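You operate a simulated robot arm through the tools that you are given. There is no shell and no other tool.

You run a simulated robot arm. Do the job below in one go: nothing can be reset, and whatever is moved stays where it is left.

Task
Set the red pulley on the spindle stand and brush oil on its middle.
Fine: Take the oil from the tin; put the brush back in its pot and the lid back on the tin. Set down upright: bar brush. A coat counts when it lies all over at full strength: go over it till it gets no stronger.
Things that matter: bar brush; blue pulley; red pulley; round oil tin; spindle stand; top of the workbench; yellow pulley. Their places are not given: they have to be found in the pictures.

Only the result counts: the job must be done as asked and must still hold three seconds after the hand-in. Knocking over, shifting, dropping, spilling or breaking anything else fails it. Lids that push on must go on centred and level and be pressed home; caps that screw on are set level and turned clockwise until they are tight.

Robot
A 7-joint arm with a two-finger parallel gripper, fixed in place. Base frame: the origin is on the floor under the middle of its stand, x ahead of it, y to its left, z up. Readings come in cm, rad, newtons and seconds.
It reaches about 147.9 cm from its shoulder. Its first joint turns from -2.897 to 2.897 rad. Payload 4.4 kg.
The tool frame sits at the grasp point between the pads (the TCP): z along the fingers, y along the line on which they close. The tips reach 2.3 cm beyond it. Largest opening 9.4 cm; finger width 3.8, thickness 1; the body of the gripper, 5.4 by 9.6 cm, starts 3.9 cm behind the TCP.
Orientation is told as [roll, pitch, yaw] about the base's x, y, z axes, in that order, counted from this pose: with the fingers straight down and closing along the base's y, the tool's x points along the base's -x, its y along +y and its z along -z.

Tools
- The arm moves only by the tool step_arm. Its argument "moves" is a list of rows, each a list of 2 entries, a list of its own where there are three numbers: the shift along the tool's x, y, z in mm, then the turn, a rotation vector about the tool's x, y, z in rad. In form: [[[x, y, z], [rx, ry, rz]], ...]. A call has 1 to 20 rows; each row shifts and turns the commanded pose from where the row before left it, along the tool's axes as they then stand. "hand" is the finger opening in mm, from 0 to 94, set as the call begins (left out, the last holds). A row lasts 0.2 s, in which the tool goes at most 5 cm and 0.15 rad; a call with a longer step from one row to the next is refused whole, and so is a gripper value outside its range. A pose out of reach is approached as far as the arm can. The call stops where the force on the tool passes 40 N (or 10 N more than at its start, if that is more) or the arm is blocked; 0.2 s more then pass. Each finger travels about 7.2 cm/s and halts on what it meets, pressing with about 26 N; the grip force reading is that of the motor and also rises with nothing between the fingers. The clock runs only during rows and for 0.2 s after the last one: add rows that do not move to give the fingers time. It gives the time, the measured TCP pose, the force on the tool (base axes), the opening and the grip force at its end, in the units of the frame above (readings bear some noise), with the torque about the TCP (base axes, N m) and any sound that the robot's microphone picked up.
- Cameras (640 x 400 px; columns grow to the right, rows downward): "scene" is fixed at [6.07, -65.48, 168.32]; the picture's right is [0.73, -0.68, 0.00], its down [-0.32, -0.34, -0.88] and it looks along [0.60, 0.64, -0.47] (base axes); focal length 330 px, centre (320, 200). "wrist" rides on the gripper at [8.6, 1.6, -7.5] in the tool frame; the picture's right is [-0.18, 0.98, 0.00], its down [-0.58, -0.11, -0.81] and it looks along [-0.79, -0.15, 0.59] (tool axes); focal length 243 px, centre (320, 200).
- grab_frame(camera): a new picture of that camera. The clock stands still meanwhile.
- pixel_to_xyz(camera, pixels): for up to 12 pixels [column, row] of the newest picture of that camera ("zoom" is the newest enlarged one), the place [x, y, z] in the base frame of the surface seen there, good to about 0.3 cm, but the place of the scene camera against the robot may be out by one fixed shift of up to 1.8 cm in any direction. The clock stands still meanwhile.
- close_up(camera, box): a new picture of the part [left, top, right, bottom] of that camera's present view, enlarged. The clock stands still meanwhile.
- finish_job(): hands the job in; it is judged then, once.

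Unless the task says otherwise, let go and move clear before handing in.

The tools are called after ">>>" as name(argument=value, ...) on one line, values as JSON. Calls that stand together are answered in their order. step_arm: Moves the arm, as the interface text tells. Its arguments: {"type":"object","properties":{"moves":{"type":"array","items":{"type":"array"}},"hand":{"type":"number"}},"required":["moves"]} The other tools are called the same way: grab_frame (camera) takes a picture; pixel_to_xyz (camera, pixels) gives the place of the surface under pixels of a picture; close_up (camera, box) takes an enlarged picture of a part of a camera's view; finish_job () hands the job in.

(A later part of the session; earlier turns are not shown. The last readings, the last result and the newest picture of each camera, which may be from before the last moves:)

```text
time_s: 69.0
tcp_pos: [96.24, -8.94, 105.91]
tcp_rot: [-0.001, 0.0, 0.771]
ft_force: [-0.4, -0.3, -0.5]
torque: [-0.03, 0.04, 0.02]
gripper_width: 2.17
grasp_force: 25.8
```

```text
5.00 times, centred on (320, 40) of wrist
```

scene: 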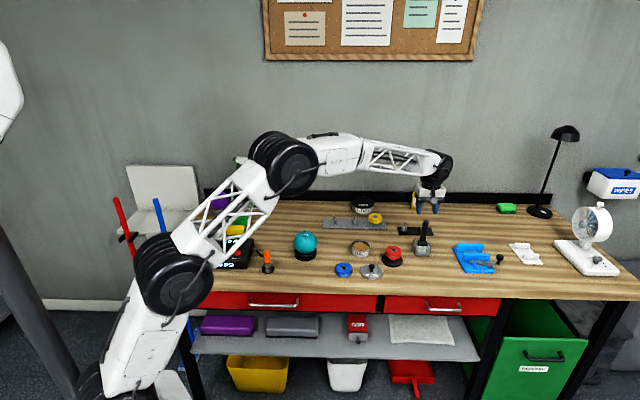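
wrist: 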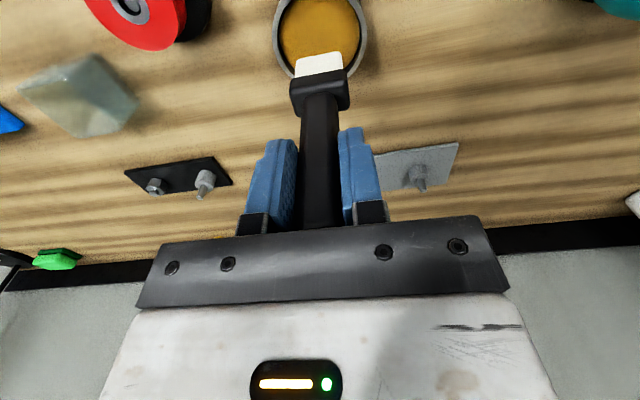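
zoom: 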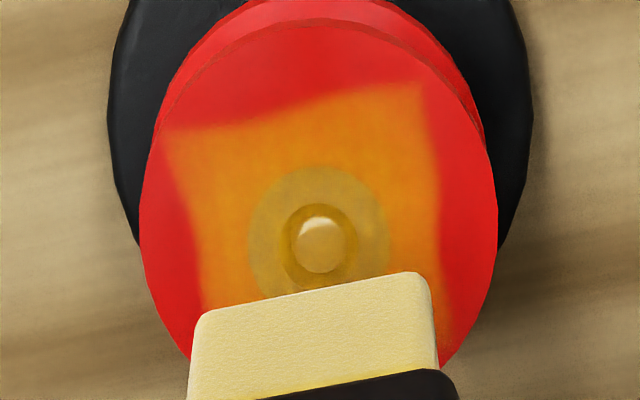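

The coat is still translucent, with the grey of the bush showing through. I'll go back down and stroke more, then compare.

>>> step_arm(moves=[[[0, 0, 20], [0, 0, 0]], [[0, 0, 15], [0, 0, 0]], [[0, 0, 4], [0, 0, 0]], [[0, 0, 1], [0, 0, 0]], [[3, 0, 0], [0, 0, 0]], [[3, 0, 0], [0, 0, 0]], [[-3, 0, 0], [0, 0, 0]], [[-3, 0, 0], [0, 0, 0]], [[-3, 0, 0], [0, 0, 0]], [[-3, 0, 0], [0, 0, 0]], [[3, 0, 0], [0, 0, 0]], [[3, 0, 0], [0, 0, 0]], [[3, 0, 0], [0, 0, 0]], [[3, 0, 0], [0, 0, 0]], [[-3, 0, 0], [0, 0, 0]], [[-3, 0, 0], [0, 0, 0]], [[-3, 0, 0], [0, 0, 0]], [[-3, 0, 0], [0, 0, 0]], [[3, 0, 0], [0, 0, 0]], [[3, 0, 0], [0, 0, 0]]])

>>> step_arm(moves=[[[0, 0, -10], [0, 0, 0]], [[0, 0, -20], [0, 0, 0]], [[0, 0, -10], [0, 0, 0]], [[0, 0, 0], [0, 0, 0]]])

>>> close_up(camera="scene", box=[380, 240, 406, 262])

>>> close_up(camera="wrist", box=[280, 0, 360, 80])

```text
time_s: 73.2
tcp_pos: [96.3, -8.84, 102.2]
tcp_rot: [0.0, -0.001, 0.772]
ft_force: [0.2, -0.4, 0.2]
torque: [0.02, 0.02, -0.01]
gripper_width: 2.18
grasp_force: 25.9
```

```text
time_s: 74.2
tcp_pos: [96.38, -8.97, 106.09]
tcp_rot: [0.001, 0.001, 0.773]
ft_force: [0.0, 0.9, -0.8]
torque: [0.0, -0.01, 0.01]
gripper_width: 2.14
grasp_force: 26.6
```

```text
16.00 times, centred on (393, 251) of scene
```

zoom: 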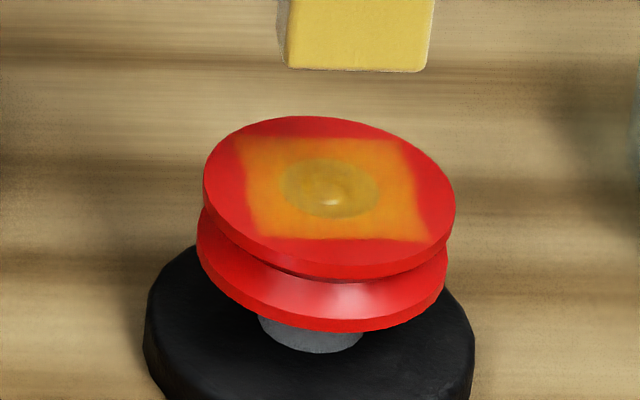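

```text
5.00 times, centred on (320, 40) of wrist
```

zoom: 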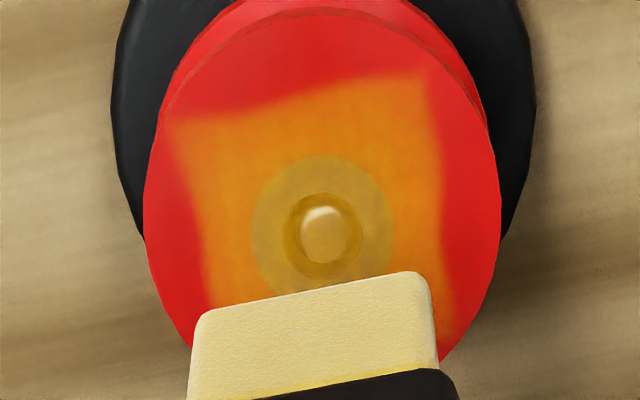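

That pass ended at z 102.2 with no load, so the strokes did not touch; the coat looks the same. I'll go down again and feel for contact first.

>>> step_arm(moves=[[[0, 0, 20], [0, 0, 0]], [[0, 0, 15], [0, 0, 0]], [[0, 0, 4], [0, 0, 0]], [[0, 0, 0], [0, 0, 0]]])

>>> step_arm(moves=[[[0, 0, 1], [0, 0, 0]], [[0, 0, 0], [0, 0, 0]]])

>>> step_arm(moves=[[[0, 0, 1], [0, 0, 0]], [[0, 0, 0], [0, 0, 0]]])

>>> step_arm(moves=[[[0, 0, 1], [0, 0, 0]], [[0, 0, 0], [0, 0, 0]]])

```text
time_s: 75.2
tcp_pos: [96.46, -8.87, 102.13]
tcp_rot: [0.0, -0.001, 0.77]
ft_force: [0.2, 0.3, -0.2]
torque: [-0.01, 0.03, -0.03]
gripper_width: 2.15
grasp_force: 25.8
```

```text
time_s: 75.8
tcp_pos: [96.46, -8.86, 102.04]
tcp_rot: [-0.001, 0.002, 0.773]
ft_force: [1.6, 0.9, 4.4]
torque: [0.17, -0.11, 0.0]
gripper_width: 2.15
grasp_force: 26.3
```

```text
time_s: 76.4
tcp_pos: [96.39, -8.93, 102.09]
tcp_rot: [-0.002, -0.003, 0.772]
ft_force: [-4.1, -3.1, 20.8]
torque: [-0.31, 0.43, -0.02]
gripper_width: 2.17
grasp_force: 25.7
```

```text
time_s: 77.0
tcp_pos: [96.32, -8.84, 102.11]
tcp_rot: [-0.004, -0.002, 0.773]
ft_force: [3.4, -4.0, 30.7]
torque: [-0.21, -0.37, -0.01]
gripper_width: 2.13
grasp_force: 25.9
```

Contact is firm at 30 N. I'll ease off 1.5 mm and stroke back and forth.

>>> step_arm(moves=[[[0, 0, -1.5], [0, 0, 0]], [[3, 0, 0], [0, 0, 0]], [[3, 0, 0], [0, 0, 0]], [[-3, 0, 0], [0, 0, 0]], [[-3, 0, 0], [0, 0, 0]], [[-3, 0, 0], [0, 0, 0]], [[-3, 0, 0], [0, 0, 0]], [[3, 0, 0], [0, 0, 0]], [[3, 0, 0], [0, 0, 0]], [[3, 0, 0], [0, 0, 0]], [[3, 0, 0], [0, 0, 0]], [[-3, 0, 0], [0, 0, 0]], [[-3, 0, 0], [0, 0, 0]], [[-3, 0, 0], [0, 0, 0]], [[-3, 0, 0], [0, 0, 0]], [[3, 0, 0], [0, 0, 0]], [[3, 0, 0], [0, 0, 0]]])

>>> step_arm(moves=[[[0, 0, -10], [0, 0, 0]], [[0, 0, -20], [0, 0, 0]], [[0, 0, -10], [0, 0, 0]], [[0, 0, 0], [0, 0, 0]]])

>>> close_up(camera="scene", box=[380, 240, 406, 262])

>>> close_up(camera="wrist", box=[280, 0, 360, 80])

```text
time_s: 80.6
tcp_pos: [96.25, -8.79, 101.95]
tcp_rot: [-0.003, -0.004, 0.771]
ft_force: [7.4, 2.3, 26.0]
torque: [0.3, -0.8, -0.03]
gripper_width: 2.17
grasp_force: 26.5
```

```text
time_s: 81.6
tcp_pos: [96.5, -9.07, 106.0]
tcp_rot: [0.001, 0.0, 0.772]
ft_force: [-0.4, 0.0, -0.3]
torque: [-0.01, 0.0, 0.01]
gripper_width: 2.12
grasp_force: 25.6
```

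```text
16.00 times, centred on (393, 251) of scene
```

zoom: 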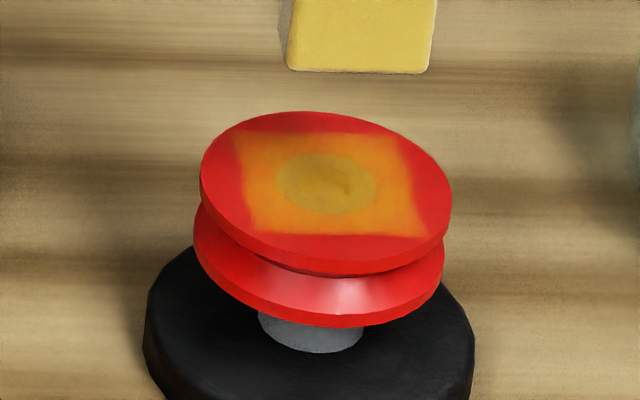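

```text
5.00 times, centred on (320, 40) of wrist
```

zoom: 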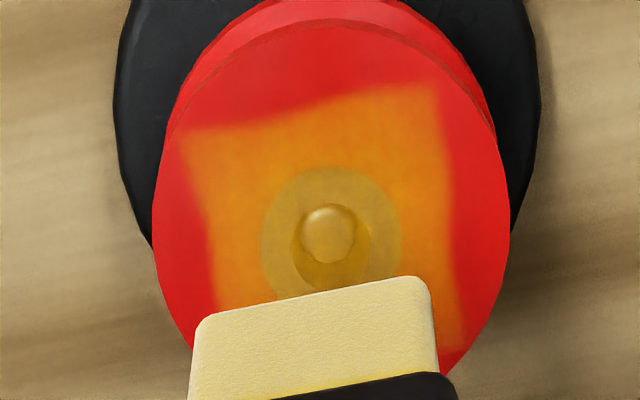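

The coat covers the bush and only the pulley's play on the pin has shifted. I'll reload the brush with oil for another pass and see whether it gets stronger.

>>> step_arm(moves=[[[-10, 20, 0], [0, 0, 0]], [[-17, 37, 0], [0, 0, 0]], [[-17, 37, 0], [0, 0, 0]], [[-13.3, 29.4, 0], [0, 0, 0]], [[0, 0, 20], [0, 0, 0]], [[0, 0, 20], [0, 0, 0]], [[0, 0, 20], [0, 0, 0]], [[0, 0, 0], [0, 0, 0]], [[0, 0, 0], [0, 0, 0]]])

>>> close_up(camera="scene", box=[320, 215, 416, 275])

>>> step_arm(moves=[[[0, 0, 3], [0, 0, 0]], [[0, 0, 0], [0, 0, 0]]])

>>> step_arm(moves=[[[0, 0, 2], [0, 0, 0]], [[0, 0, 0], [0, 0, 0]]])

```text
time_s: 83.6
tcp_pos: [92.03, 3.89, 99.86]
tcp_rot: [-0.001, 0.001, 0.772]
ft_force: [0.1, -0.4, -0.6]
torque: [0.0, -0.04, -0.03]
gripper_width: 2.16
grasp_force: 26.1
```

```text
6.67 times, centred on (368, 245) of scene
```

zoom: 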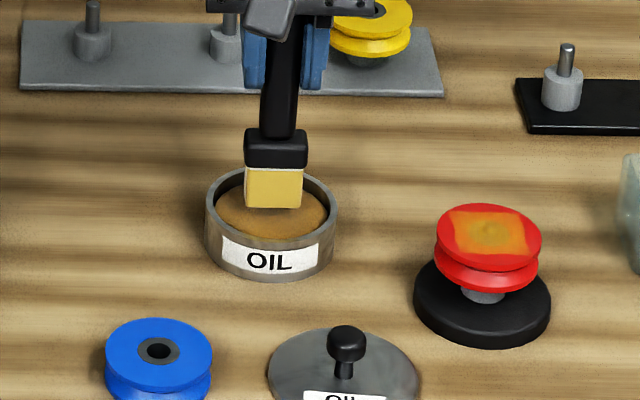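

```text
time_s: 84.2
tcp_pos: [91.87, 3.91, 99.71]
tcp_rot: [0.0, -0.001, 0.773]
ft_force: [-0.5, 0.2, 0.0]
torque: [-0.03, 0.01, 0.0]
gripper_width: 2.15
grasp_force: 26.4
```

```text
time_s: 84.8
tcp_pos: [91.89, 4.06, 99.39]
tcp_rot: [0.0, -0.002, 0.772]
ft_force: [-1.4, 0.4, 0.0]
torque: [-0.01, -0.01, 0.03]
gripper_width: 2.13
grasp_force: 25.5
```

No contact with the oil yet at 99.4. I'll lower a few more millimetres.

>>> step_arm(moves=[[[0, 0, 2], [0, 0, 0]], [[0, 0, 0], [0, 0, 0]]])

>>> step_arm(moves=[[[0, 0, 2], [0, 0, 0]], [[0, 0, 0], [0, 0, 0]]])

>>> step_arm(moves=[[[0, 0, 1], [0, 0, 0]], [[0, 0, 0], [0, 0, 0]]])

```text
time_s: 85.4
tcp_pos: [91.7, 4.03, 99.17]
tcp_rot: [0.0, 0.001, 0.772]
ft_force: [0.1, 0.0, 0.0]
torque: [0.0, -0.01, 0.02]
gripper_width: 2.15
grasp_force: 26.0
```

```text
time_s: 86.0
tcp_pos: [91.79, 4.02, 99.02]
tcp_rot: [-0.001, 0.0, 0.773]
ft_force: [-0.4, 0.8, 3.3]
torque: [0.06, 0.03, 0.02]
gripper_width: 2.17
grasp_force: 25.7
```

```text
time_s: 86.6
tcp_pos: [91.81, 3.91, 99.17]
tcp_rot: [-0.002, -0.002, 0.772]
ft_force: [2.0, 0.1, 13.2]
torque: [0.15, -0.25, 0.02]
gripper_width: 2.15
grasp_force: 26.1
```

The bristles press on the oil with 13 N. I'll dwell briefly, lift out, and carry the brush back over the pulley.

>>> step_arm(moves=[[[0, 0, 0], [0, 0, 0]], [[0, 0, 0], [0, 0, 0]], [[0, 0, -5], [0, 0, 0]], [[0, 0, -20], [0, 0, 0]], [[0, 0, -25], [0, 0, 0]], [[0, 0, -20], [0, 0, 0]], [[0, 0, 0], [0, 0, 0]], [[0, 0, 0], [0, 0, 0]]])

>>> close_up(camera="scene", box=[320, 215, 416, 275])

>>> close_up(camera="scene", box=[380, 240, 406, 262])

```text
time_s: 88.4
tcp_pos: [91.87, 3.93, 105.89]
tcp_rot: [-0.001, -0.001, 0.771]
ft_force: [-0.2, 0.5, -0.3]
torque: [0.01, 0.03, 0.02]
gripper_width: 2.15
grasp_force: 26.0
```

```text
6.67 times, centred on (368, 245) of scene
```

zoom: 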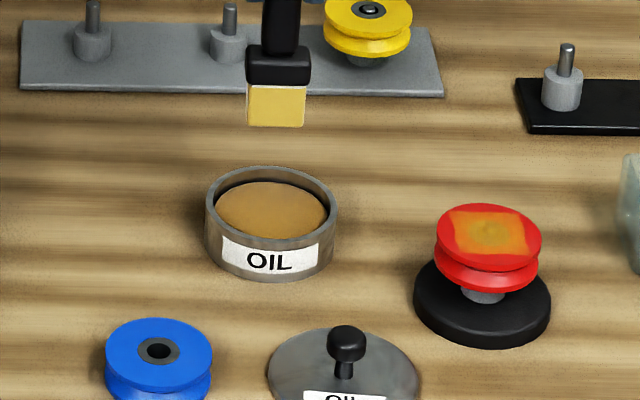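

```text
16.00 times, centred on (393, 251) of scene
```

zoom: 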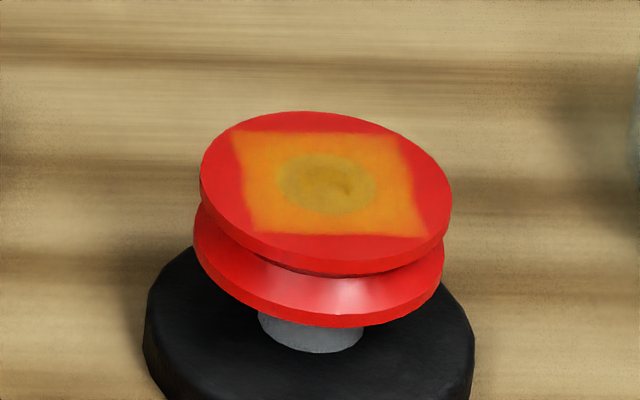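

The brush is reloaded and the tin is undisturbed. I'll take it back over the bush and down to just above contact.

>>> step_arm(moves=[[[10, -20, 0], [0, 0, 0]], [[17, -37, 0], [0, 0, 0]], [[17, -37, 0], [0, 0, 0]], [[13.3, -29.1, 0], [0, 0, 0]], [[0, 0, 20], [0, 0, 0]], [[0, 0, 16], [0, 0, 0]], [[0, 0, 0], [0, 0, 0]], [[0, 0, 0], [0, 0, 0]]])

>>> close_up(camera="wrist", box=[280, 0, 360, 80])

>>> step_arm(moves=[[[0, 0, 1], [0, 0, 0]], [[0, 0, 0], [0, 0, 0]]])

>>> step_arm(moves=[[[0, 0, 1], [0, 0, 0]], [[0, 0, 0], [0, 0, 0]]])

```text
time_s: 90.2
tcp_pos: [96.35, -8.95, 102.54]
tcp_rot: [0.0, 0.0, 0.772]
ft_force: [0.6, 0.0, -0.5]
torque: [0.01, -0.04, -0.03]
gripper_width: 2.15
grasp_force: 25.9
```

```text
5.00 times, centred on (320, 40) of wrist
```

zoom: 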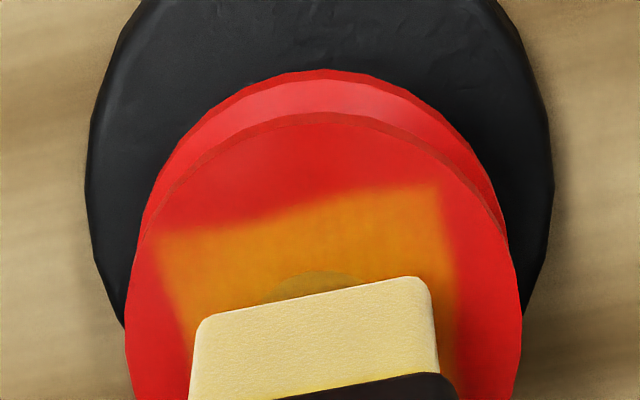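

```text
time_s: 90.8
tcp_pos: [96.28, -8.81, 102.43]
tcp_rot: [0.0, -0.001, 0.77]
ft_force: [0.9, 0.2, 0.2]
torque: [0.0, 0.01, 0.0]
gripper_width: 2.16
grasp_force: 26.4
```

```text
time_s: 91.4
tcp_pos: [96.26, -8.89, 102.18]
tcp_rot: [0.0, 0.001, 0.772]
ft_force: [0.0, -0.5, -0.2]
torque: [0.0, 0.01, 0.02]
gripper_width: 2.13
grasp_force: 25.7
```

Still no contact at 102.2. I'll lower on until it touches.

>>> step_arm(moves=[[[0, 0, 1], [0, 0, 0]], [[0, 0, 0], [0, 0, 0]]])

>>> step_arm(moves=[[[0, 0, 1], [0, 0, 0]], [[0, 0, 0], [0, 0, 0]]])

>>> step_arm(moves=[[[0, 0, 0.7], [0, 0, 0]], [[0, 0, 0], [0, 0, 0]]])

```text
time_s: 92.0
tcp_pos: [96.19, -8.88, 102.05]
tcp_rot: [0.0, 0.0, 0.773]
ft_force: [0.0, 0.7, 0.4]
torque: [-0.01, -0.01, 0.01]
gripper_width: 2.16
grasp_force: 25.7
```

```text
time_s: 92.6
tcp_pos: [96.41, -8.76, 102.05]
tcp_rot: [-0.001, -0.002, 0.771]
ft_force: [-0.7, 1.6, 9.4]
torque: [0.14, -0.05, -0.02]
gripper_width: 2.13
grasp_force: 26.0
```

```text
time_s: 93.2
tcp_pos: [96.43, -8.91, 102.11]
tcp_rot: [-0.001, -0.001, 0.771]
ft_force: [0.2, -3.7, 19.0]
torque: [-0.31, -0.09, 0.01]
gripper_width: 2.14
grasp_force: 25.8
```

Contact at 19 N. I'll ease off slightly and make another set of strokes.

>>> step_arm(moves=[[[2.5, 0, -0.4], [0, 0, 0]], [[2.5, 0, 0], [0, 0, 0]], [[-2.5, 0, 0], [0, 0, 0]], [[-2.5, 0, 0], [0, 0, 0]], [[-2.5, 0, 0], [0, 0, 0]], [[-2.5, 0, 0], [0, 0, 0]], [[2.5, 0, 0], [0, 0, 0]], [[2.5, 0, 0], [0, 0, 0]], [[2.5, 0, 0], [0, 0, 0]], [[2.5, 0, 0], [0, 0, 0]], [[-2.5, 0, 0], [0, 0, 0]], [[-2.5, 0, 0], [0, 0, 0]], [[-2.5, 0, 0], [0, 0, 0]], [[-2.5, 0, 0], [0, 0, 0]], [[2.5, 0, 0], [0, 0, 0]], [[2.5, 0, 0], [0, 0, 0]]])

>>> step_arm(moves=[[[2.5, 0, 0], [0, 0, 0]], [[2.5, 0, 0], [0, 0, 0]], [[-2.5, 0, 0], [0, 0, 0]], [[-2.5, 0, 0], [0, 0, 0]], [[-2.5, 0, 0], [0, 0, 0]], [[-2.5, 0, 0], [0, 0, 0]], [[2.5, 0, 0], [0, 0, 0]], [[2.5, 0, 0], [0, 0, 0]], [[2.5, 0, 0], [0, 0, 0]], [[2.5, 0, 0], [0, 0, 0]], [[-2.5, 0, 0], [0, 0, 0]], [[-2.5, 0, 0], [0, 0, 0]], [[-2.5, 0, 0], [0, 0, 0]], [[-2.5, 0, 0], [0, 0, 0]], [[2.5, 0, 0], [0, 0, 0]], [[2.5, 0, 0], [0, 0, 0]]])

>>> step_arm(moves=[[[0, 0, -10], [0, 0, 0]], [[0, 0, -20], [0, 0, 0]], [[0, 0, -10], [0, 0, 0]], [[0, 0, 0], [0, 0, 0]]])

>>> close_up(camera="scene", box=[380, 240, 406, 262])

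>>> close_up(camera="wrist", box=[280, 0, 360, 80])

```text
time_s: 96.6
tcp_pos: [96.36, -8.77, 101.99]
tcp_rot: [-0.002, -0.002, 0.772]
ft_force: [3.7, 5.6, 35.7]
torque: [0.76, -0.35, 0.0]
gripper_width: 2.17
grasp_force: 25.6
```

```text
time_s: 100.0
tcp_pos: [96.31, -8.71, 101.97]
tcp_rot: [0.002, -0.001, 0.773]
ft_force: [5.8, 2.6, 25.6]
torque: [0.38, -0.72, 0.01]
gripper_width: 2.16
grasp_force: 25.5
```

```text
time_s: 101.0
tcp_pos: [96.27, -8.79, 105.92]
tcp_rot: [0.0, 0.001, 0.772]
ft_force: [-0.1, 0.3, -0.9]
torque: [0.03, -0.02, 0.03]
gripper_width: 2.14
grasp_force: 26.0
```

```text
16.00 times, centred on (393, 251) of scene
```

zoom: 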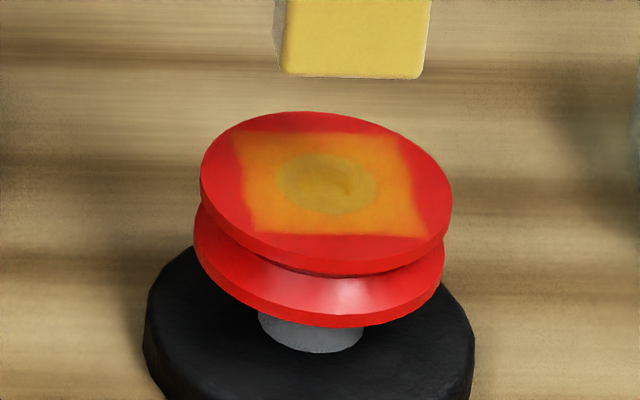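

```text
5.00 times, centred on (320, 40) of wrist
```

zoom: 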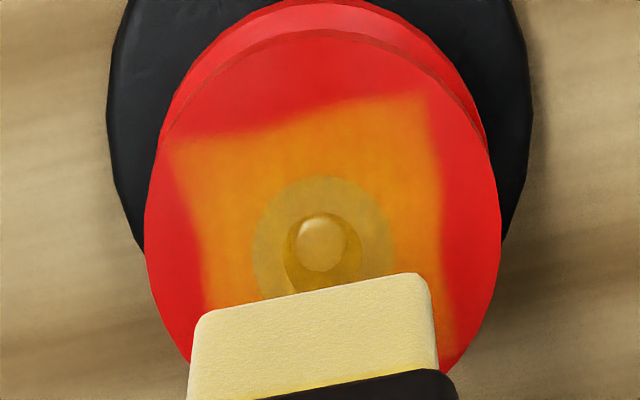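

The patch looks the same as after the previous pass, so the coat seems to be at full strength. I'll shift the hand aside to see the whole bush unobstructed.

>>> step_arm(moves=[[[0, -30, -10], [0, 0, 0]], [[10, -35, 0], [0, 0, 0]], [[10, 0, 0], [0, 0, 0]], [[0, 0, 0], [0, 0, 0]], [[0, 0, 0], [0, 0, 0]]])

>>> grab_frame(camera="wrist")

>>> close_up(camera="wrist", box=[380, 0, 500, 100])

>>> close_up(camera="scene", box=[384, 242, 402, 254])

```text
time_s: 102.2
tcp_pos: [99.42, -14.93, 106.75]
tcp_rot: [-0.001, -0.001, 0.772]
ft_force: [-0.3, 0.2, 0.6]
torque: [-0.02, -0.01, -0.01]
gripper_width: 2.15
grasp_force: 26.0
```

```text
taken
```

wrist: 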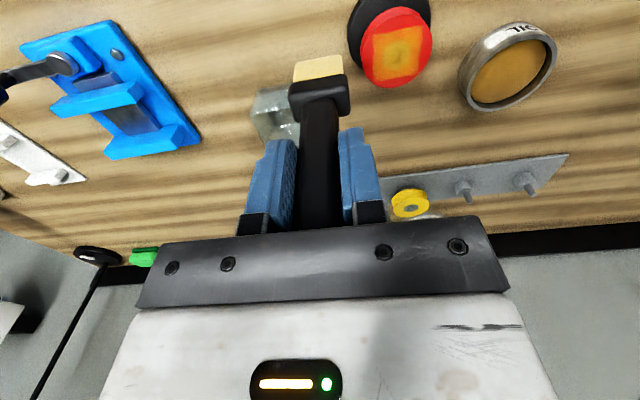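

```text
4.00 times, centred on (440, 50) of wrist
```

zoom: 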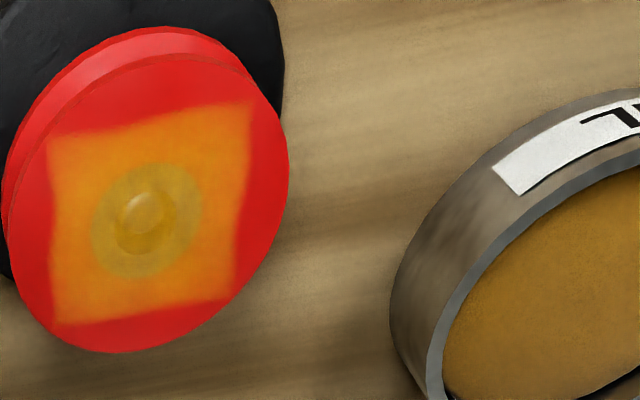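

```text
16.00 times, centred on (393, 248) of scene
```

zoom: 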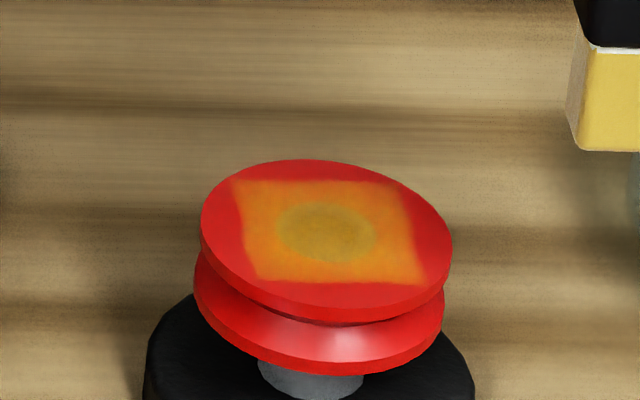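

The oil covers the whole bush evenly with a margin all round, and it has not grown stronger since the last pass. I'll carry the brush back over its pot at its home position (109.52,-13.37).

>>> step_arm(moves=[[[-14, -10, -10], [0, 0, 0]], [[-28, -20, 0], [0, 0, 0]], [[-28, -20, 0], [0, 0, 0]], [[-13.4, -9.1, 0], [0, 0, 0]], [[0, 0, 0], [0, 0, 0]], [[0, 0, 0], [0, 0, 0]]])

>>> step_arm(moves=[[[0, 0, 0], [0, 0, 0]]])

>>> close_up(camera="wrist", box=[240, 0, 400, 110])

>>> close_up(camera="scene", box=[384, 195, 464, 255])

```text
time_s: 103.6
tcp_pos: [109.52, -13.43, 107.97]
tcp_rot: [0.0, 0.001, 0.77]
ft_force: [-0.6, -1.1, -0.7]
torque: [0.0, 0.0, 0.0]
gripper_width: 2.16
grasp_force: 26.1
```

```text
time_s: 104.0
tcp_pos: [109.45, -13.47, 107.92]
tcp_rot: [0.001, -0.002, 0.771]
ft_force: [0.2, -0.9, 0.3]
torque: [0.01, -0.02, 0.02]
gripper_width: 2.12
grasp_force: 25.8
```

```text
3.64 times, centred on (320, 55) of wrist
```

zoom: 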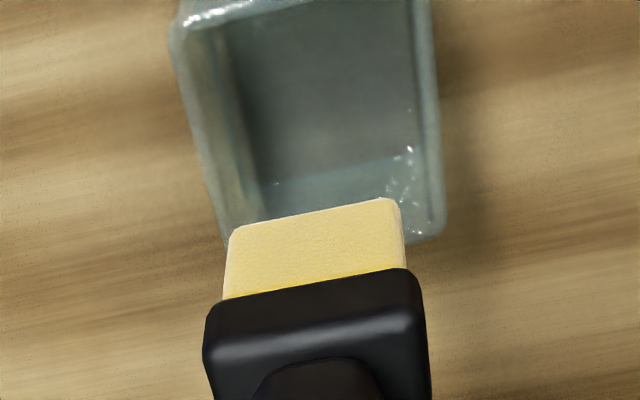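

```text
6.67 times, centred on (424, 225) of scene
```

zoom: 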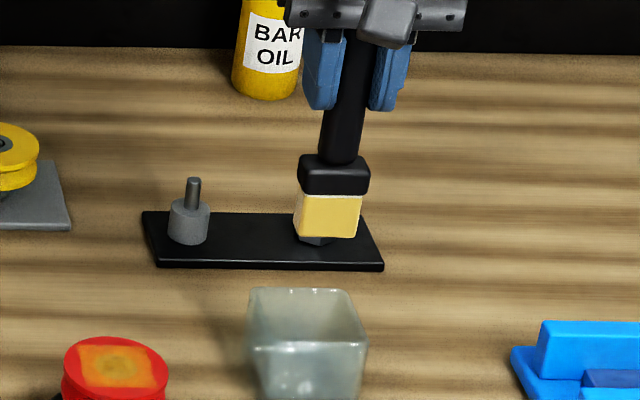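

The brush hangs over the pot and the hand reads within a millimetre of its home spot. I'll lower to just above the rim and check.

>>> step_arm(moves=[[[-0.7, 0.3, 15], [0, 0, 0]], [[0, 0, 20], [0, 0, 0]], [[0, 0, 13], [0, 0, 0]], [[0, 0, 0], [0, 0, 0]], [[0, 0, 0], [0, 0, 0]]])

>>> close_up(camera="wrist", box=[240, 0, 400, 110])

>>> close_up(camera="scene", box=[384, 205, 464, 265])

```text
time_s: 105.2
tcp_pos: [109.55, -13.38, 103.29]
tcp_rot: [0.001, 0.0, 0.771]
ft_force: [0.0, 0.0, -0.3]
torque: [0.02, 0.03, -0.01]
gripper_width: 2.15
grasp_force: 25.4
```

```text
3.64 times, centred on (320, 55) of wrist
```

zoom: 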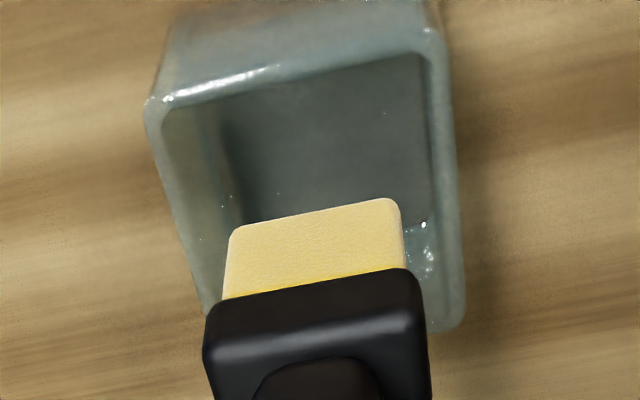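

```text
6.67 times, centred on (424, 235) of scene
```

zoom: 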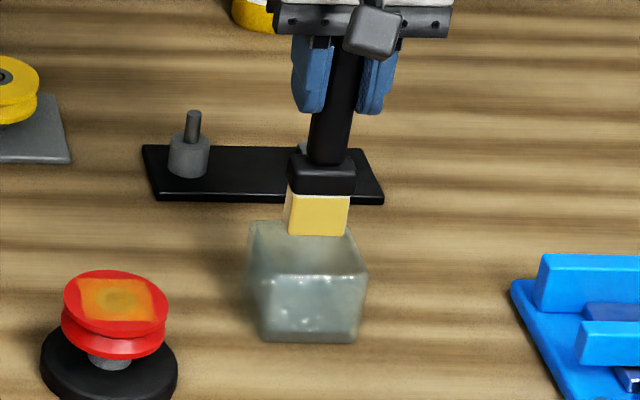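

The bristles are above the pot's mouth with room on all sides. I'll lower into the pot and feel for the floor.

>>> step_arm(moves=[[[0, 0, 12], [0, 0, 0]], [[0, 0, 12], [0, 0, 0]], [[0, 0, 12], [0, 0, 0]], [[0, 0, 10], [0, 0, 0]], [[0, 0, 0], [0, 0, 0]]])

>>> close_up(camera="wrist", box=[240, 0, 400, 110])

>>> close_up(camera="scene", box=[384, 205, 464, 265])

```text
time_s: 106.4
tcp_pos: [109.46, -13.29, 98.65]
tcp_rot: [0.0, 0.0, 0.77]
ft_force: [0.8, 1.0, -0.4]
torque: [0.0, 0.0, -0.01]
gripper_width: 2.16
grasp_force: 25.7
```

```text
3.64 times, centred on (320, 55) of wrist
```

zoom: 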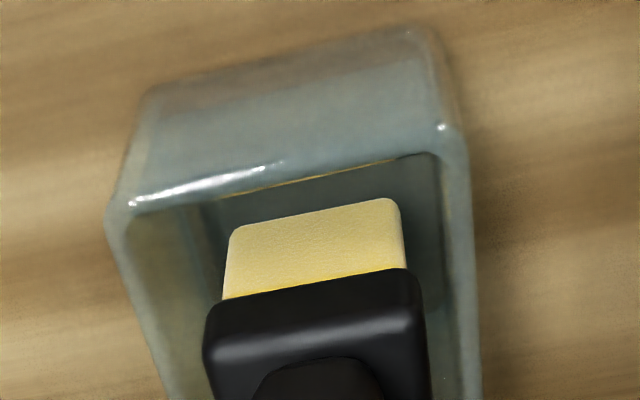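

```text
6.67 times, centred on (424, 235) of scene
```

zoom: 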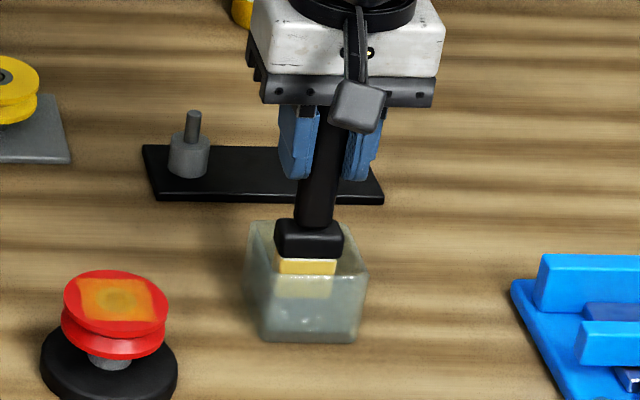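

The bristles are inside the pot without touching its walls and there is no force. I'll lower the last centimetre in small steps to the floor.

>>> step_arm(moves=[[[0, 0, 4], [0, 0, 0]], [[0, 0, 2], [0, 0, 0]], [[0, 0, 0], [0, 0, 0]]])

>>> step_arm(moves=[[[0, 0, 2], [0, 0, 0]], [[0, 0, 0], [0, 0, 0]]])

>>> step_arm(moves=[[[0, 0, 1], [0, 0, 0]], [[0, 0, 0], [0, 0, 0]]])

>>> step_arm(moves=[[[0, 0, 1], [0, 0, 0]], [[0, 0, 0], [0, 0, 0]]])

```text
time_s: 107.2
tcp_pos: [109.61, -13.3, 97.89]
tcp_rot: [-0.002, 0.001, 0.771]
ft_force: [0.1, -0.5, -2.2]
torque: [0.02, -0.01, 0.03]
gripper_width: 2.17
grasp_force: 26.1
```

```text
time_s: 107.8
tcp_pos: [109.51, -13.3, 97.83]
tcp_rot: [-0.001, 0.002, 0.771]
ft_force: [-0.1, 0.1, 0.0]
torque: [0.0, -0.02, 0.0]
gripper_width: 2.15
grasp_force: 26.2
```

```text
time_s: 108.4
tcp_pos: [109.58, -13.36, 97.7]
tcp_rot: [0.002, 0.0, 0.771]
ft_force: [0.3, -0.8, -0.3]
torque: [0.0, 0.03, 0.0]
gripper_width: 2.13
grasp_force: 26.2
```

```text
time_s: 109.0
tcp_pos: [109.48, -13.33, 97.62]
tcp_rot: [0.0, 0.002, 0.773]
ft_force: [-0.1, 0.3, -0.4]
torque: [0.0, -0.02, -0.03]
gripper_width: 2.15
grasp_force: 25.9
```

>>> step_arm(moves=[[[0, 0, 1], [0, 0, 0]], [[0, 0, 0], [0, 0, 0]]])

>>> step_arm(moves=[[[0, 0, 1], [0, 0, 0]], [[0, 0, 0], [0, 0, 0]]])

>>> step_arm(moves=[[[0, 0, 1], [0, 0, 0]], [[0, 0, 0], [0, 0, 0]]])

```text
time_s: 109.6
tcp_pos: [109.35, -13.28, 97.48]
tcp_rot: [0.0, 0.0, 0.771]
ft_force: [-0.8, 0.4, -1.2]
torque: [-0.01, 0.01, -0.02]
gripper_width: 2.16
grasp_force: 26.2
```

```text
time_s: 110.2
tcp_pos: [109.48, -13.37, 97.27]
tcp_rot: [0.001, 0.0, 0.773]
ft_force: [0.1, 1.0, 2.8]
torque: [0.03, 0.02, -0.01]
gripper_width: 2.16
grasp_force: 25.9
```

```text
time_s: 110.8
tcp_pos: [109.55, -13.31, 97.37]
tcp_rot: [-0.002, -0.001, 0.772]
ft_force: [-0.2, 1.4, 14.6]
torque: [0.19, -0.01, 0.01]
gripper_width: 2.15
grasp_force: 26.3
```

The bristles meet the pot floor with 14 N. I'll ease the load and open the fingers.

>>> step_arm(moves=[[[0, 0, -1], [0, 0, 0]], [[0, 0, 0], [0, 0, 0]]])

>>> step_arm(moves=[[[0, 0, 0], [0, 0, 0]], [[0, 0, 0], [0, 0, 0]], [[0, 0, 0], [0, 0, 0]]], hand=55)

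>>> grab_frame(camera="wrist")

>>> close_up(camera="scene", box=[384, 205, 464, 265])

```text
time_s: 111.4
tcp_pos: [109.38, -13.29, 97.32]
tcp_rot: [0.0, -0.002, 0.771]
ft_force: [1.5, -1.0, 7.1]
torque: [-0.04, -0.05, 0.01]
gripper_width: 2.16
grasp_force: 26.5
```

```text
time_s: 112.2
tcp_pos: [109.65, -13.34, 97.37]
tcp_rot: [0.0, 0.001, 0.773]
ft_force: [-0.3, -1.1, 5.1]
torque: [0.01, -0.02, 0.02]
gripper_width: 5.51
grasp_force: 0.1
```

```text
taken
```

wrist: 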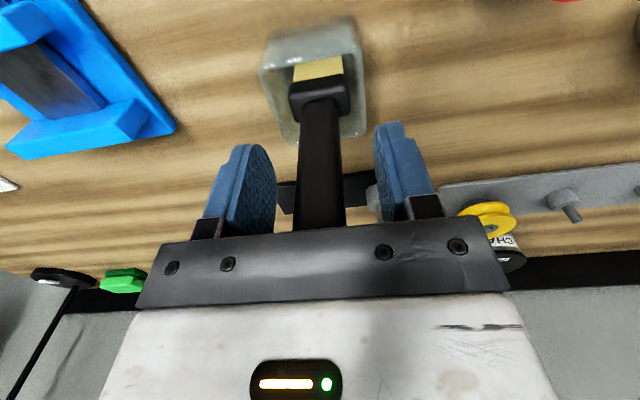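

```text
6.67 times, centred on (424, 235) of scene
```

zoom: 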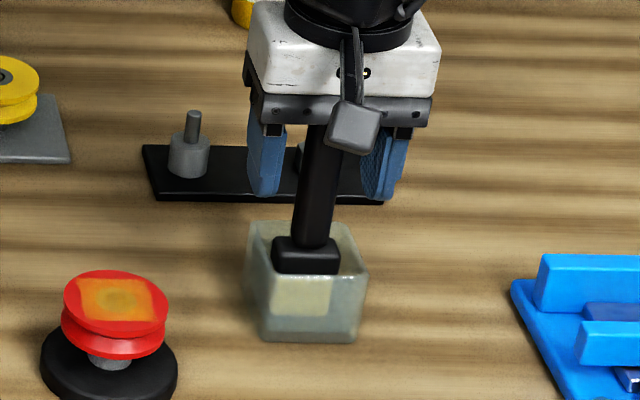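

The fingers are open and the brush stands in its pot as before. I'll rise straight up clear of the handle.

>>> step_arm(moves=[[[0, 0, -10], [0, 0, 0]], [[0, 0, -20], [0, 0, 0]], [[0, 0, -30], [0, 0, 0]], [[0, 0, -30], [0, 0, 0]], [[0, 0, -20], [0, 0, 0]], [[0, 0, 0], [0, 0, 0]]])

>>> close_up(camera="scene", box=[320, 190, 460, 290])

>>> grab_frame(camera="wrist")

```text
time_s: 113.6
tcp_pos: [109.75, -13.21, 108.87]
tcp_rot: [0.001, 0.0, 0.772]
ft_force: [-1.1, 0.2, -0.1]
torque: [0.0, 0.01, 0.02]
gripper_width: 5.49
grasp_force: 0.1
```

```text
4.00 times, centred on (390, 240) of scene
```

zoom: 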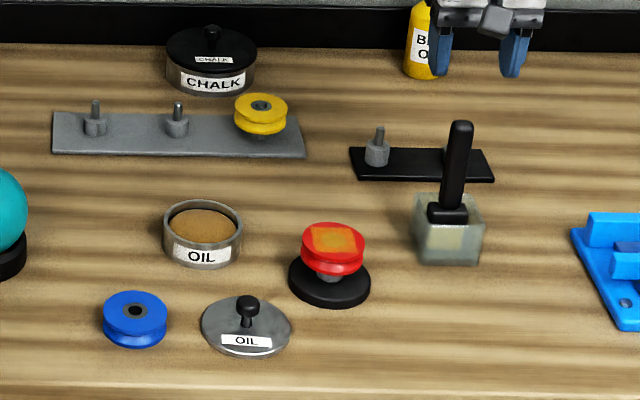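

```text
taken
```

wrist: 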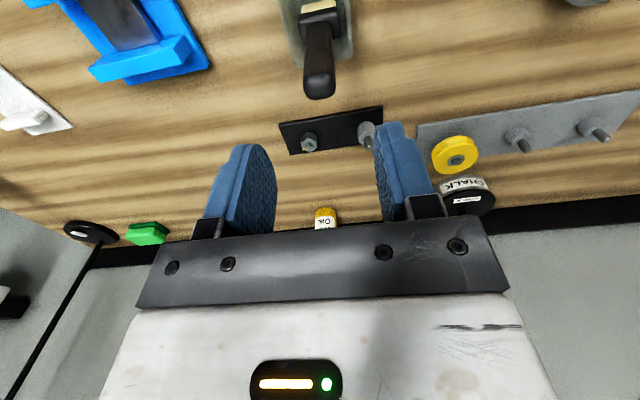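

The brush stands upright in its pot, the pulley carries its coat, and the lid waits at (247,325). I'll fly to the lid and turn the hand back to zero yaw.

>>> step_arm(moves=[[[12, 18, 0], [0, 0, 0]], [[22.8, 35.2, 0], [0, 0, 0]], [[22.8, 35.2, 0], [0, 0, 0]], [[22.8, 35.2, 0], [0, 0, 0]], [[22.8, 35.2, 0], [0, 0, 0]], [[22.8, 35.2, 0], [0, 0, 0]], [[10.6, 17, 0], [0, 0, 0]], [[0, 0, 5], [0, 0, 0.1285]], [[0, 0, 8], [0, 0, 0.1285]], [[0, 0, 8], [0, 0, 0.1285]], [[0, 0, 8], [0, 0, 0.1285]], [[0, 0, 8], [0, 0, 0.1285]], [[0, 0, 5], [0, 0, 0.1285]], [[0, 0, 0], [0, 0, 0]], [[0, 0, 0], [0, 0, 0]]])

>>> grab_frame(camera="wrist")

>>> step_arm(moves=[[[0, 0, 0], [0, 0, 0]]])

```text
time_s: 116.8
tcp_pos: [85.02, -7.62, 104.14]
tcp_rot: [0.001, 0.001, -0.001]
ft_force: [0.8, -0.1, -0.5]
torque: [0.01, -0.03, -0.01]
gripper_width: 5.52
grasp_force: 0.0
```

```text
taken
```

wrist: 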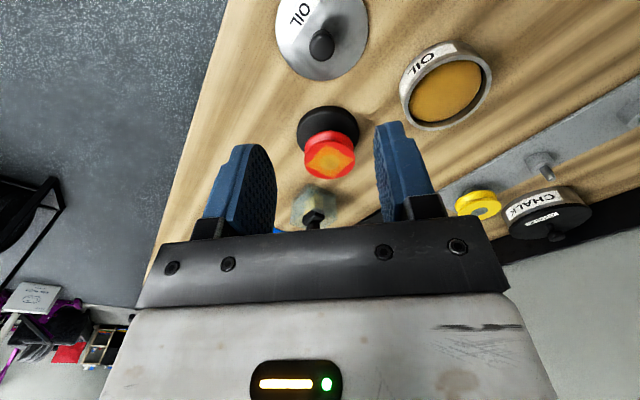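

```text
time_s: 117.2
tcp_pos: [85.05, -7.6, 104.02]
tcp_rot: [0.002, -0.001, 0.0]
ft_force: [0.1, 0.7, 0.2]
torque: [0.0, -0.02, -0.02]
gripper_width: 5.51
grasp_force: 0.0
```

Both lid and tin are in view; the tin's rim at (447,85) is unobstructed. I'll zoom on the tin to fix its centre.

>>> close_up(camera="wrist", box=[390, 30, 502, 140])

```text
3.64 times, centred on (446, 85) of wrist
```

zoom: 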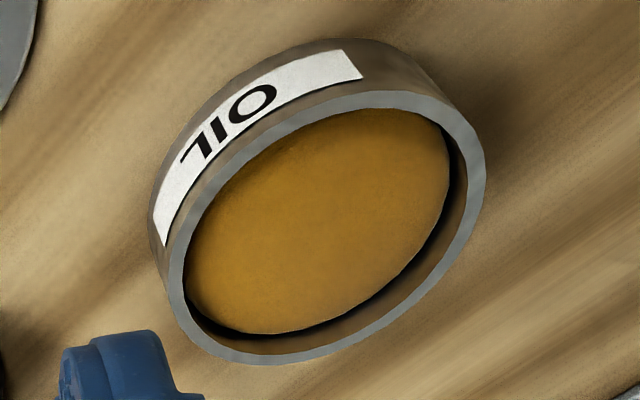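

>>> pixel_to_xyz(camera="zoom", pixels=[[385, 101], [452, 124], [477, 175], [462, 240], [420, 293], [360, 332], [260, 355], [198, 328], [177, 265], [200, 205], [245, 152], [310, 117]])

>>> pixel_to_xyz(camera="zoom", pixels=[[385, 101], [452, 124], [477, 175], [462, 240], [420, 293], [360, 332], [260, 355], [198, 328], [177, 265], [200, 205], [245, 152], [310, 117]])

```text
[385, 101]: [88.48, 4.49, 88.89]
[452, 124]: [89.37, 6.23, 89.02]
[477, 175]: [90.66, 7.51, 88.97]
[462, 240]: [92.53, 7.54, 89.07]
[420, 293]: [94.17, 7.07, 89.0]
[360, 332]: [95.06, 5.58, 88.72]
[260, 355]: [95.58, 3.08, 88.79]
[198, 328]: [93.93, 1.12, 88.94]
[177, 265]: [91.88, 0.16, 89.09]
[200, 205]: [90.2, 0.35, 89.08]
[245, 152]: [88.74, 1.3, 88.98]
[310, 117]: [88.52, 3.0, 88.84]
```

```text
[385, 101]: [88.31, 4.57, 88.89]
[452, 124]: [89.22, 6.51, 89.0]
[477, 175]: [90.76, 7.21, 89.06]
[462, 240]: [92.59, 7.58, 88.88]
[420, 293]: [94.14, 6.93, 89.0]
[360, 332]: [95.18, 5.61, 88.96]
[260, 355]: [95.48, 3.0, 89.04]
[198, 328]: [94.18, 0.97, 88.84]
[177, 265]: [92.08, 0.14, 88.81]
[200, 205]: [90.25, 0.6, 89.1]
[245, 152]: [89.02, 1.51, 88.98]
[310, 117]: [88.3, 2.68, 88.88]
```

The rim fits a circle centred at (91.91,3.87), matching where the lid was lifted. I'll now zoom on the lid's knob below the hand.

>>> close_up(camera="wrist", box=[260, 0, 388, 80])

>>> pixel_to_xyz(camera="zoom", pixels=[[305, 223], [300, 215], [310, 230], [315, 220], [295, 225], [305, 215], [305, 223], [300, 215], [310, 230], [315, 220], [295, 225], [305, 170]])

```text
5.00 times, centred on (324, 40) of wrist
```

zoom: 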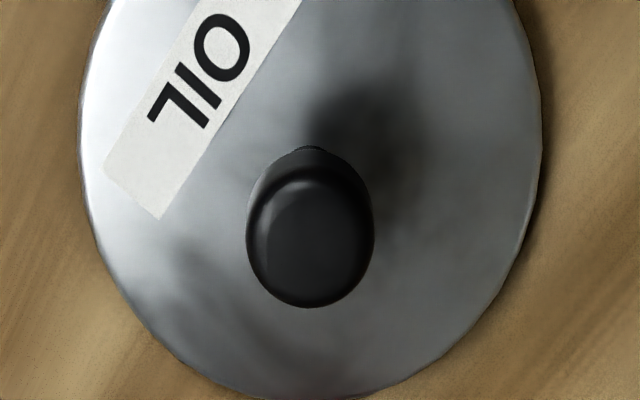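

```text
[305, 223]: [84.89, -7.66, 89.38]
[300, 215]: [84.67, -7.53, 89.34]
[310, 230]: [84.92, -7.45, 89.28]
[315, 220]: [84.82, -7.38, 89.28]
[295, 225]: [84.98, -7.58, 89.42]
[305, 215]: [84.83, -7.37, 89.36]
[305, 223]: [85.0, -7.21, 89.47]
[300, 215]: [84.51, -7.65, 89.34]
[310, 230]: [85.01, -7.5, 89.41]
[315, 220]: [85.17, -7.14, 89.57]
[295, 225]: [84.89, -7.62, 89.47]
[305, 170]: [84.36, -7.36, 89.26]
```

The knob centre works out at (85.2,-7.47) with its top at 89.4. I'll centre over it and descend to 4 cm above for a check.

>>> step_arm(moves=[[[-1.5, 1.4, 20], [0, 0, 0]], [[0, 0, 40], [0, 0, 0]], [[0, 0, 30], [0, 0, 0]], [[0, 0, 20], [0, 0, 0]], [[0, 0, 0], [0, 0, 0]], [[0, 0, 0], [0, 0, 0]]])

>>> close_up(camera="wrist", box=[240, 80, 400, 180])

>>> step_arm(moves=[[[0, 0, 0], [0, 0, 0]]])

```text
time_s: 118.6
tcp_pos: [85.31, -7.55, 93.34]
tcp_rot: [0.001, 0.0, 0.0]
ft_force: [-0.4, -0.6, 0.4]
torque: [0.01, 0.03, 0.01]
gripper_width: 5.52
grasp_force: 0.0
```

```text
4.00 times, centred on (320, 130) of wrist
```

zoom: 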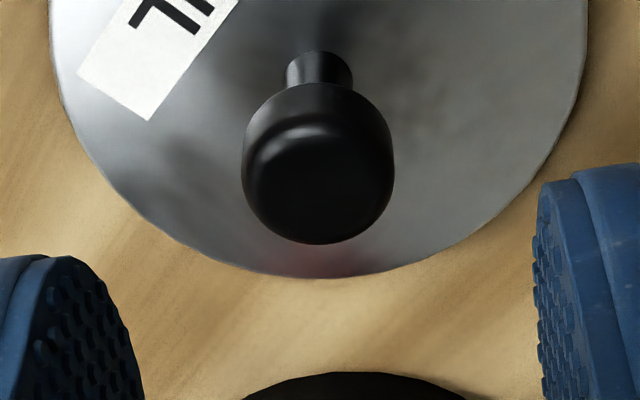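

```text
time_s: 119.0
tcp_pos: [85.34, -7.57, 93.34]
tcp_rot: [0.0, 0.001, 0.0]
ft_force: [-0.4, -0.2, 0.6]
torque: [-0.02, -0.01, -0.03]
gripper_width: 5.52
grasp_force: 0.2
```

The knob is at zoom (319,185), about 1.4 mm nearer the camera than the grasp line. I'll correct, descend and grip it.

>>> step_arm(moves=[[[1.4, 0.2, 15], [0, 0, 0]], [[0, 0, 15], [0, 0, 0]], [[0, 0, 9], [0, 0, 0]], [[0, 0, 0], [0, 0, 0]], [[0, 0, 0], [0, 0, 0]]])

>>> grab_frame(camera="wrist")

>>> step_arm(moves=[[[0, 0, 0], [0, 0, 0]], [[0, 0, 0], [0, 0, 0]], [[0, 0, 0], [0, 0, 0]], [[0, 0, 0], [0, 0, 0]]], hand=10)

```text
time_s: 120.2
tcp_pos: [85.14, -7.62, 89.23]
tcp_rot: [0.001, 0.0, 0.001]
ft_force: [0.3, 0.6, -0.2]
torque: [-0.02, -0.01, 0.0]
gripper_width: 5.49
grasp_force: 0.1
```

```text
taken
```

wrist: 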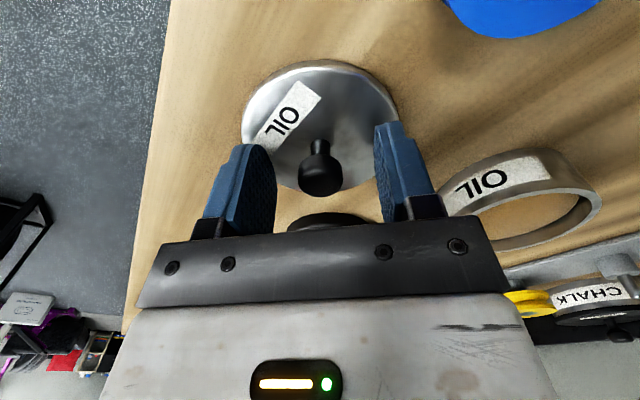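

```text
time_s: 121.2
tcp_pos: [85.12, -7.52, 89.37]
tcp_rot: [0.001, 0.002, -0.001]
ft_force: [0.4, -0.5, 0.3]
torque: [-0.02, -0.01, 0.02]
gripper_width: 2.01
grasp_force: 26.0
```

The knob is gripped at 2.01 cm. I'll lift the lid straight up and carry it over the tin.

>>> step_arm(moves=[[[0, 0, -10], [0, 0, 0]], [[0, 0, -30], [0, 0, 0]], [[0, 0, -40], [0, 0, 0]], [[0, 0, -40], [0, 0, 0]], [[0, 0, 0], [0, 0, 0]], [[0, 0, 0], [0, 0, 0]]])

>>> close_up(camera="wrist", box=[220, 50, 420, 200])

>>> close_up(camera="scene", box=[320, 205, 416, 265])

```text
time_s: 122.6
tcp_pos: [84.94, -7.33, 101.12]
tcp_rot: [0.0, -0.002, -0.001]
ft_force: [-0.4, 0.2, 0.1]
torque: [0.0, -0.03, -0.01]
gripper_width: 2.02
grasp_force: 25.7
```

```text
2.67 times, centred on (320, 125) of wrist
```

zoom: 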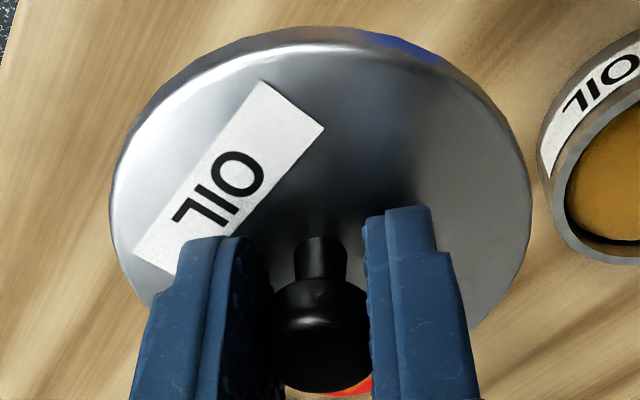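

```text
6.67 times, centred on (368, 235) of scene
```

zoom: 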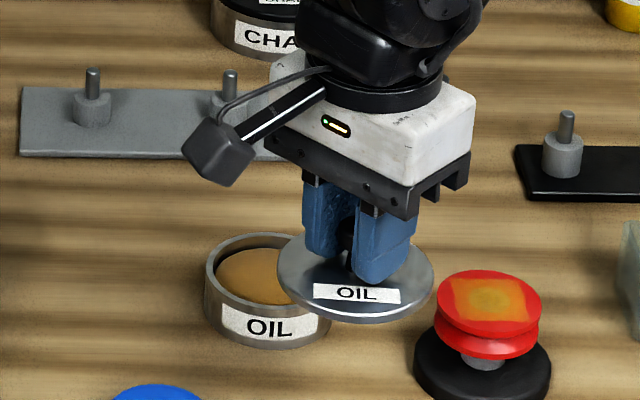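

The lid is centred on the grasp point and level. I'll carry it over the tin at about (91.92,3.78).

>>> step_arm(moves=[[[-10, 16, 0], [0, 0, 0]], [[-22, 36, 0], [0, 0, 0]], [[-22, 36, 0], [0, 0, 0]], [[-15.4, 23.8, 0], [0, 0, 0]], [[0, 0, 0], [0, 0, 0]], [[0, 0, 0], [0, 0, 0]]])

>>> step_arm(moves=[[[0, 0, 0], [0, 0, 0]]])

>>> step_arm(moves=[[[0, 0, 0], [0, 0, 0]]])

>>> close_up(camera="scene", box=[320, 205, 416, 265])

>>> close_up(camera="wrist", box=[220, 0, 420, 125])

```text
time_s: 124.0
tcp_pos: [92.06, 3.56, 101.25]
tcp_rot: [0.001, -0.001, 0.0]
ft_force: [1.1, 0.6, 0.3]
torque: [0.0, 0.02, -0.01]
gripper_width: 2.02
grasp_force: 26.1
```

```text
time_s: 124.4
tcp_pos: [92.1, 3.49, 101.16]
tcp_rot: [0.001, 0.0, 0.0]
ft_force: [0.0, 0.0, -0.5]
torque: [0.0, 0.0, -0.02]
gripper_width: 2.03
grasp_force: 26.0
```

```text
time_s: 124.8
tcp_pos: [92.07, 3.51, 101.18]
tcp_rot: [-0.002, -0.001, 0.0]
ft_force: [-0.3, 0.5, -0.2]
torque: [0.03, 0.02, 0.02]
gripper_width: 2.03
grasp_force: 25.9
```

```text
6.67 times, centred on (368, 235) of scene
```

zoom: 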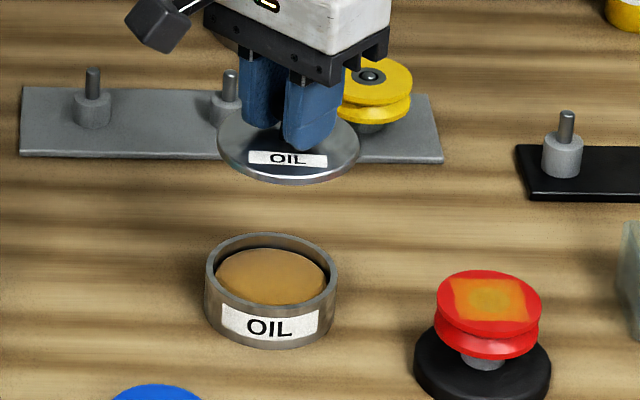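

```text
3.20 times, centred on (320, 62) of wrist
```

zoom: 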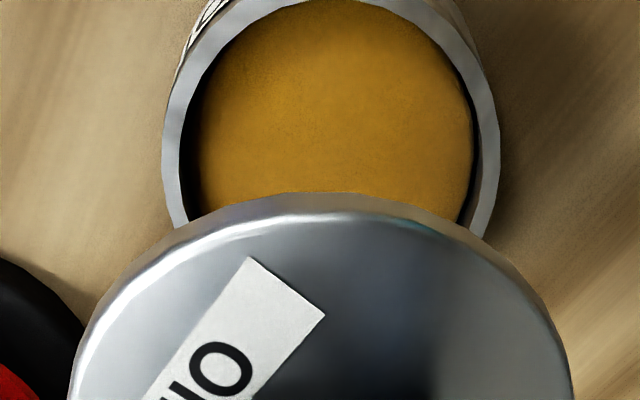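

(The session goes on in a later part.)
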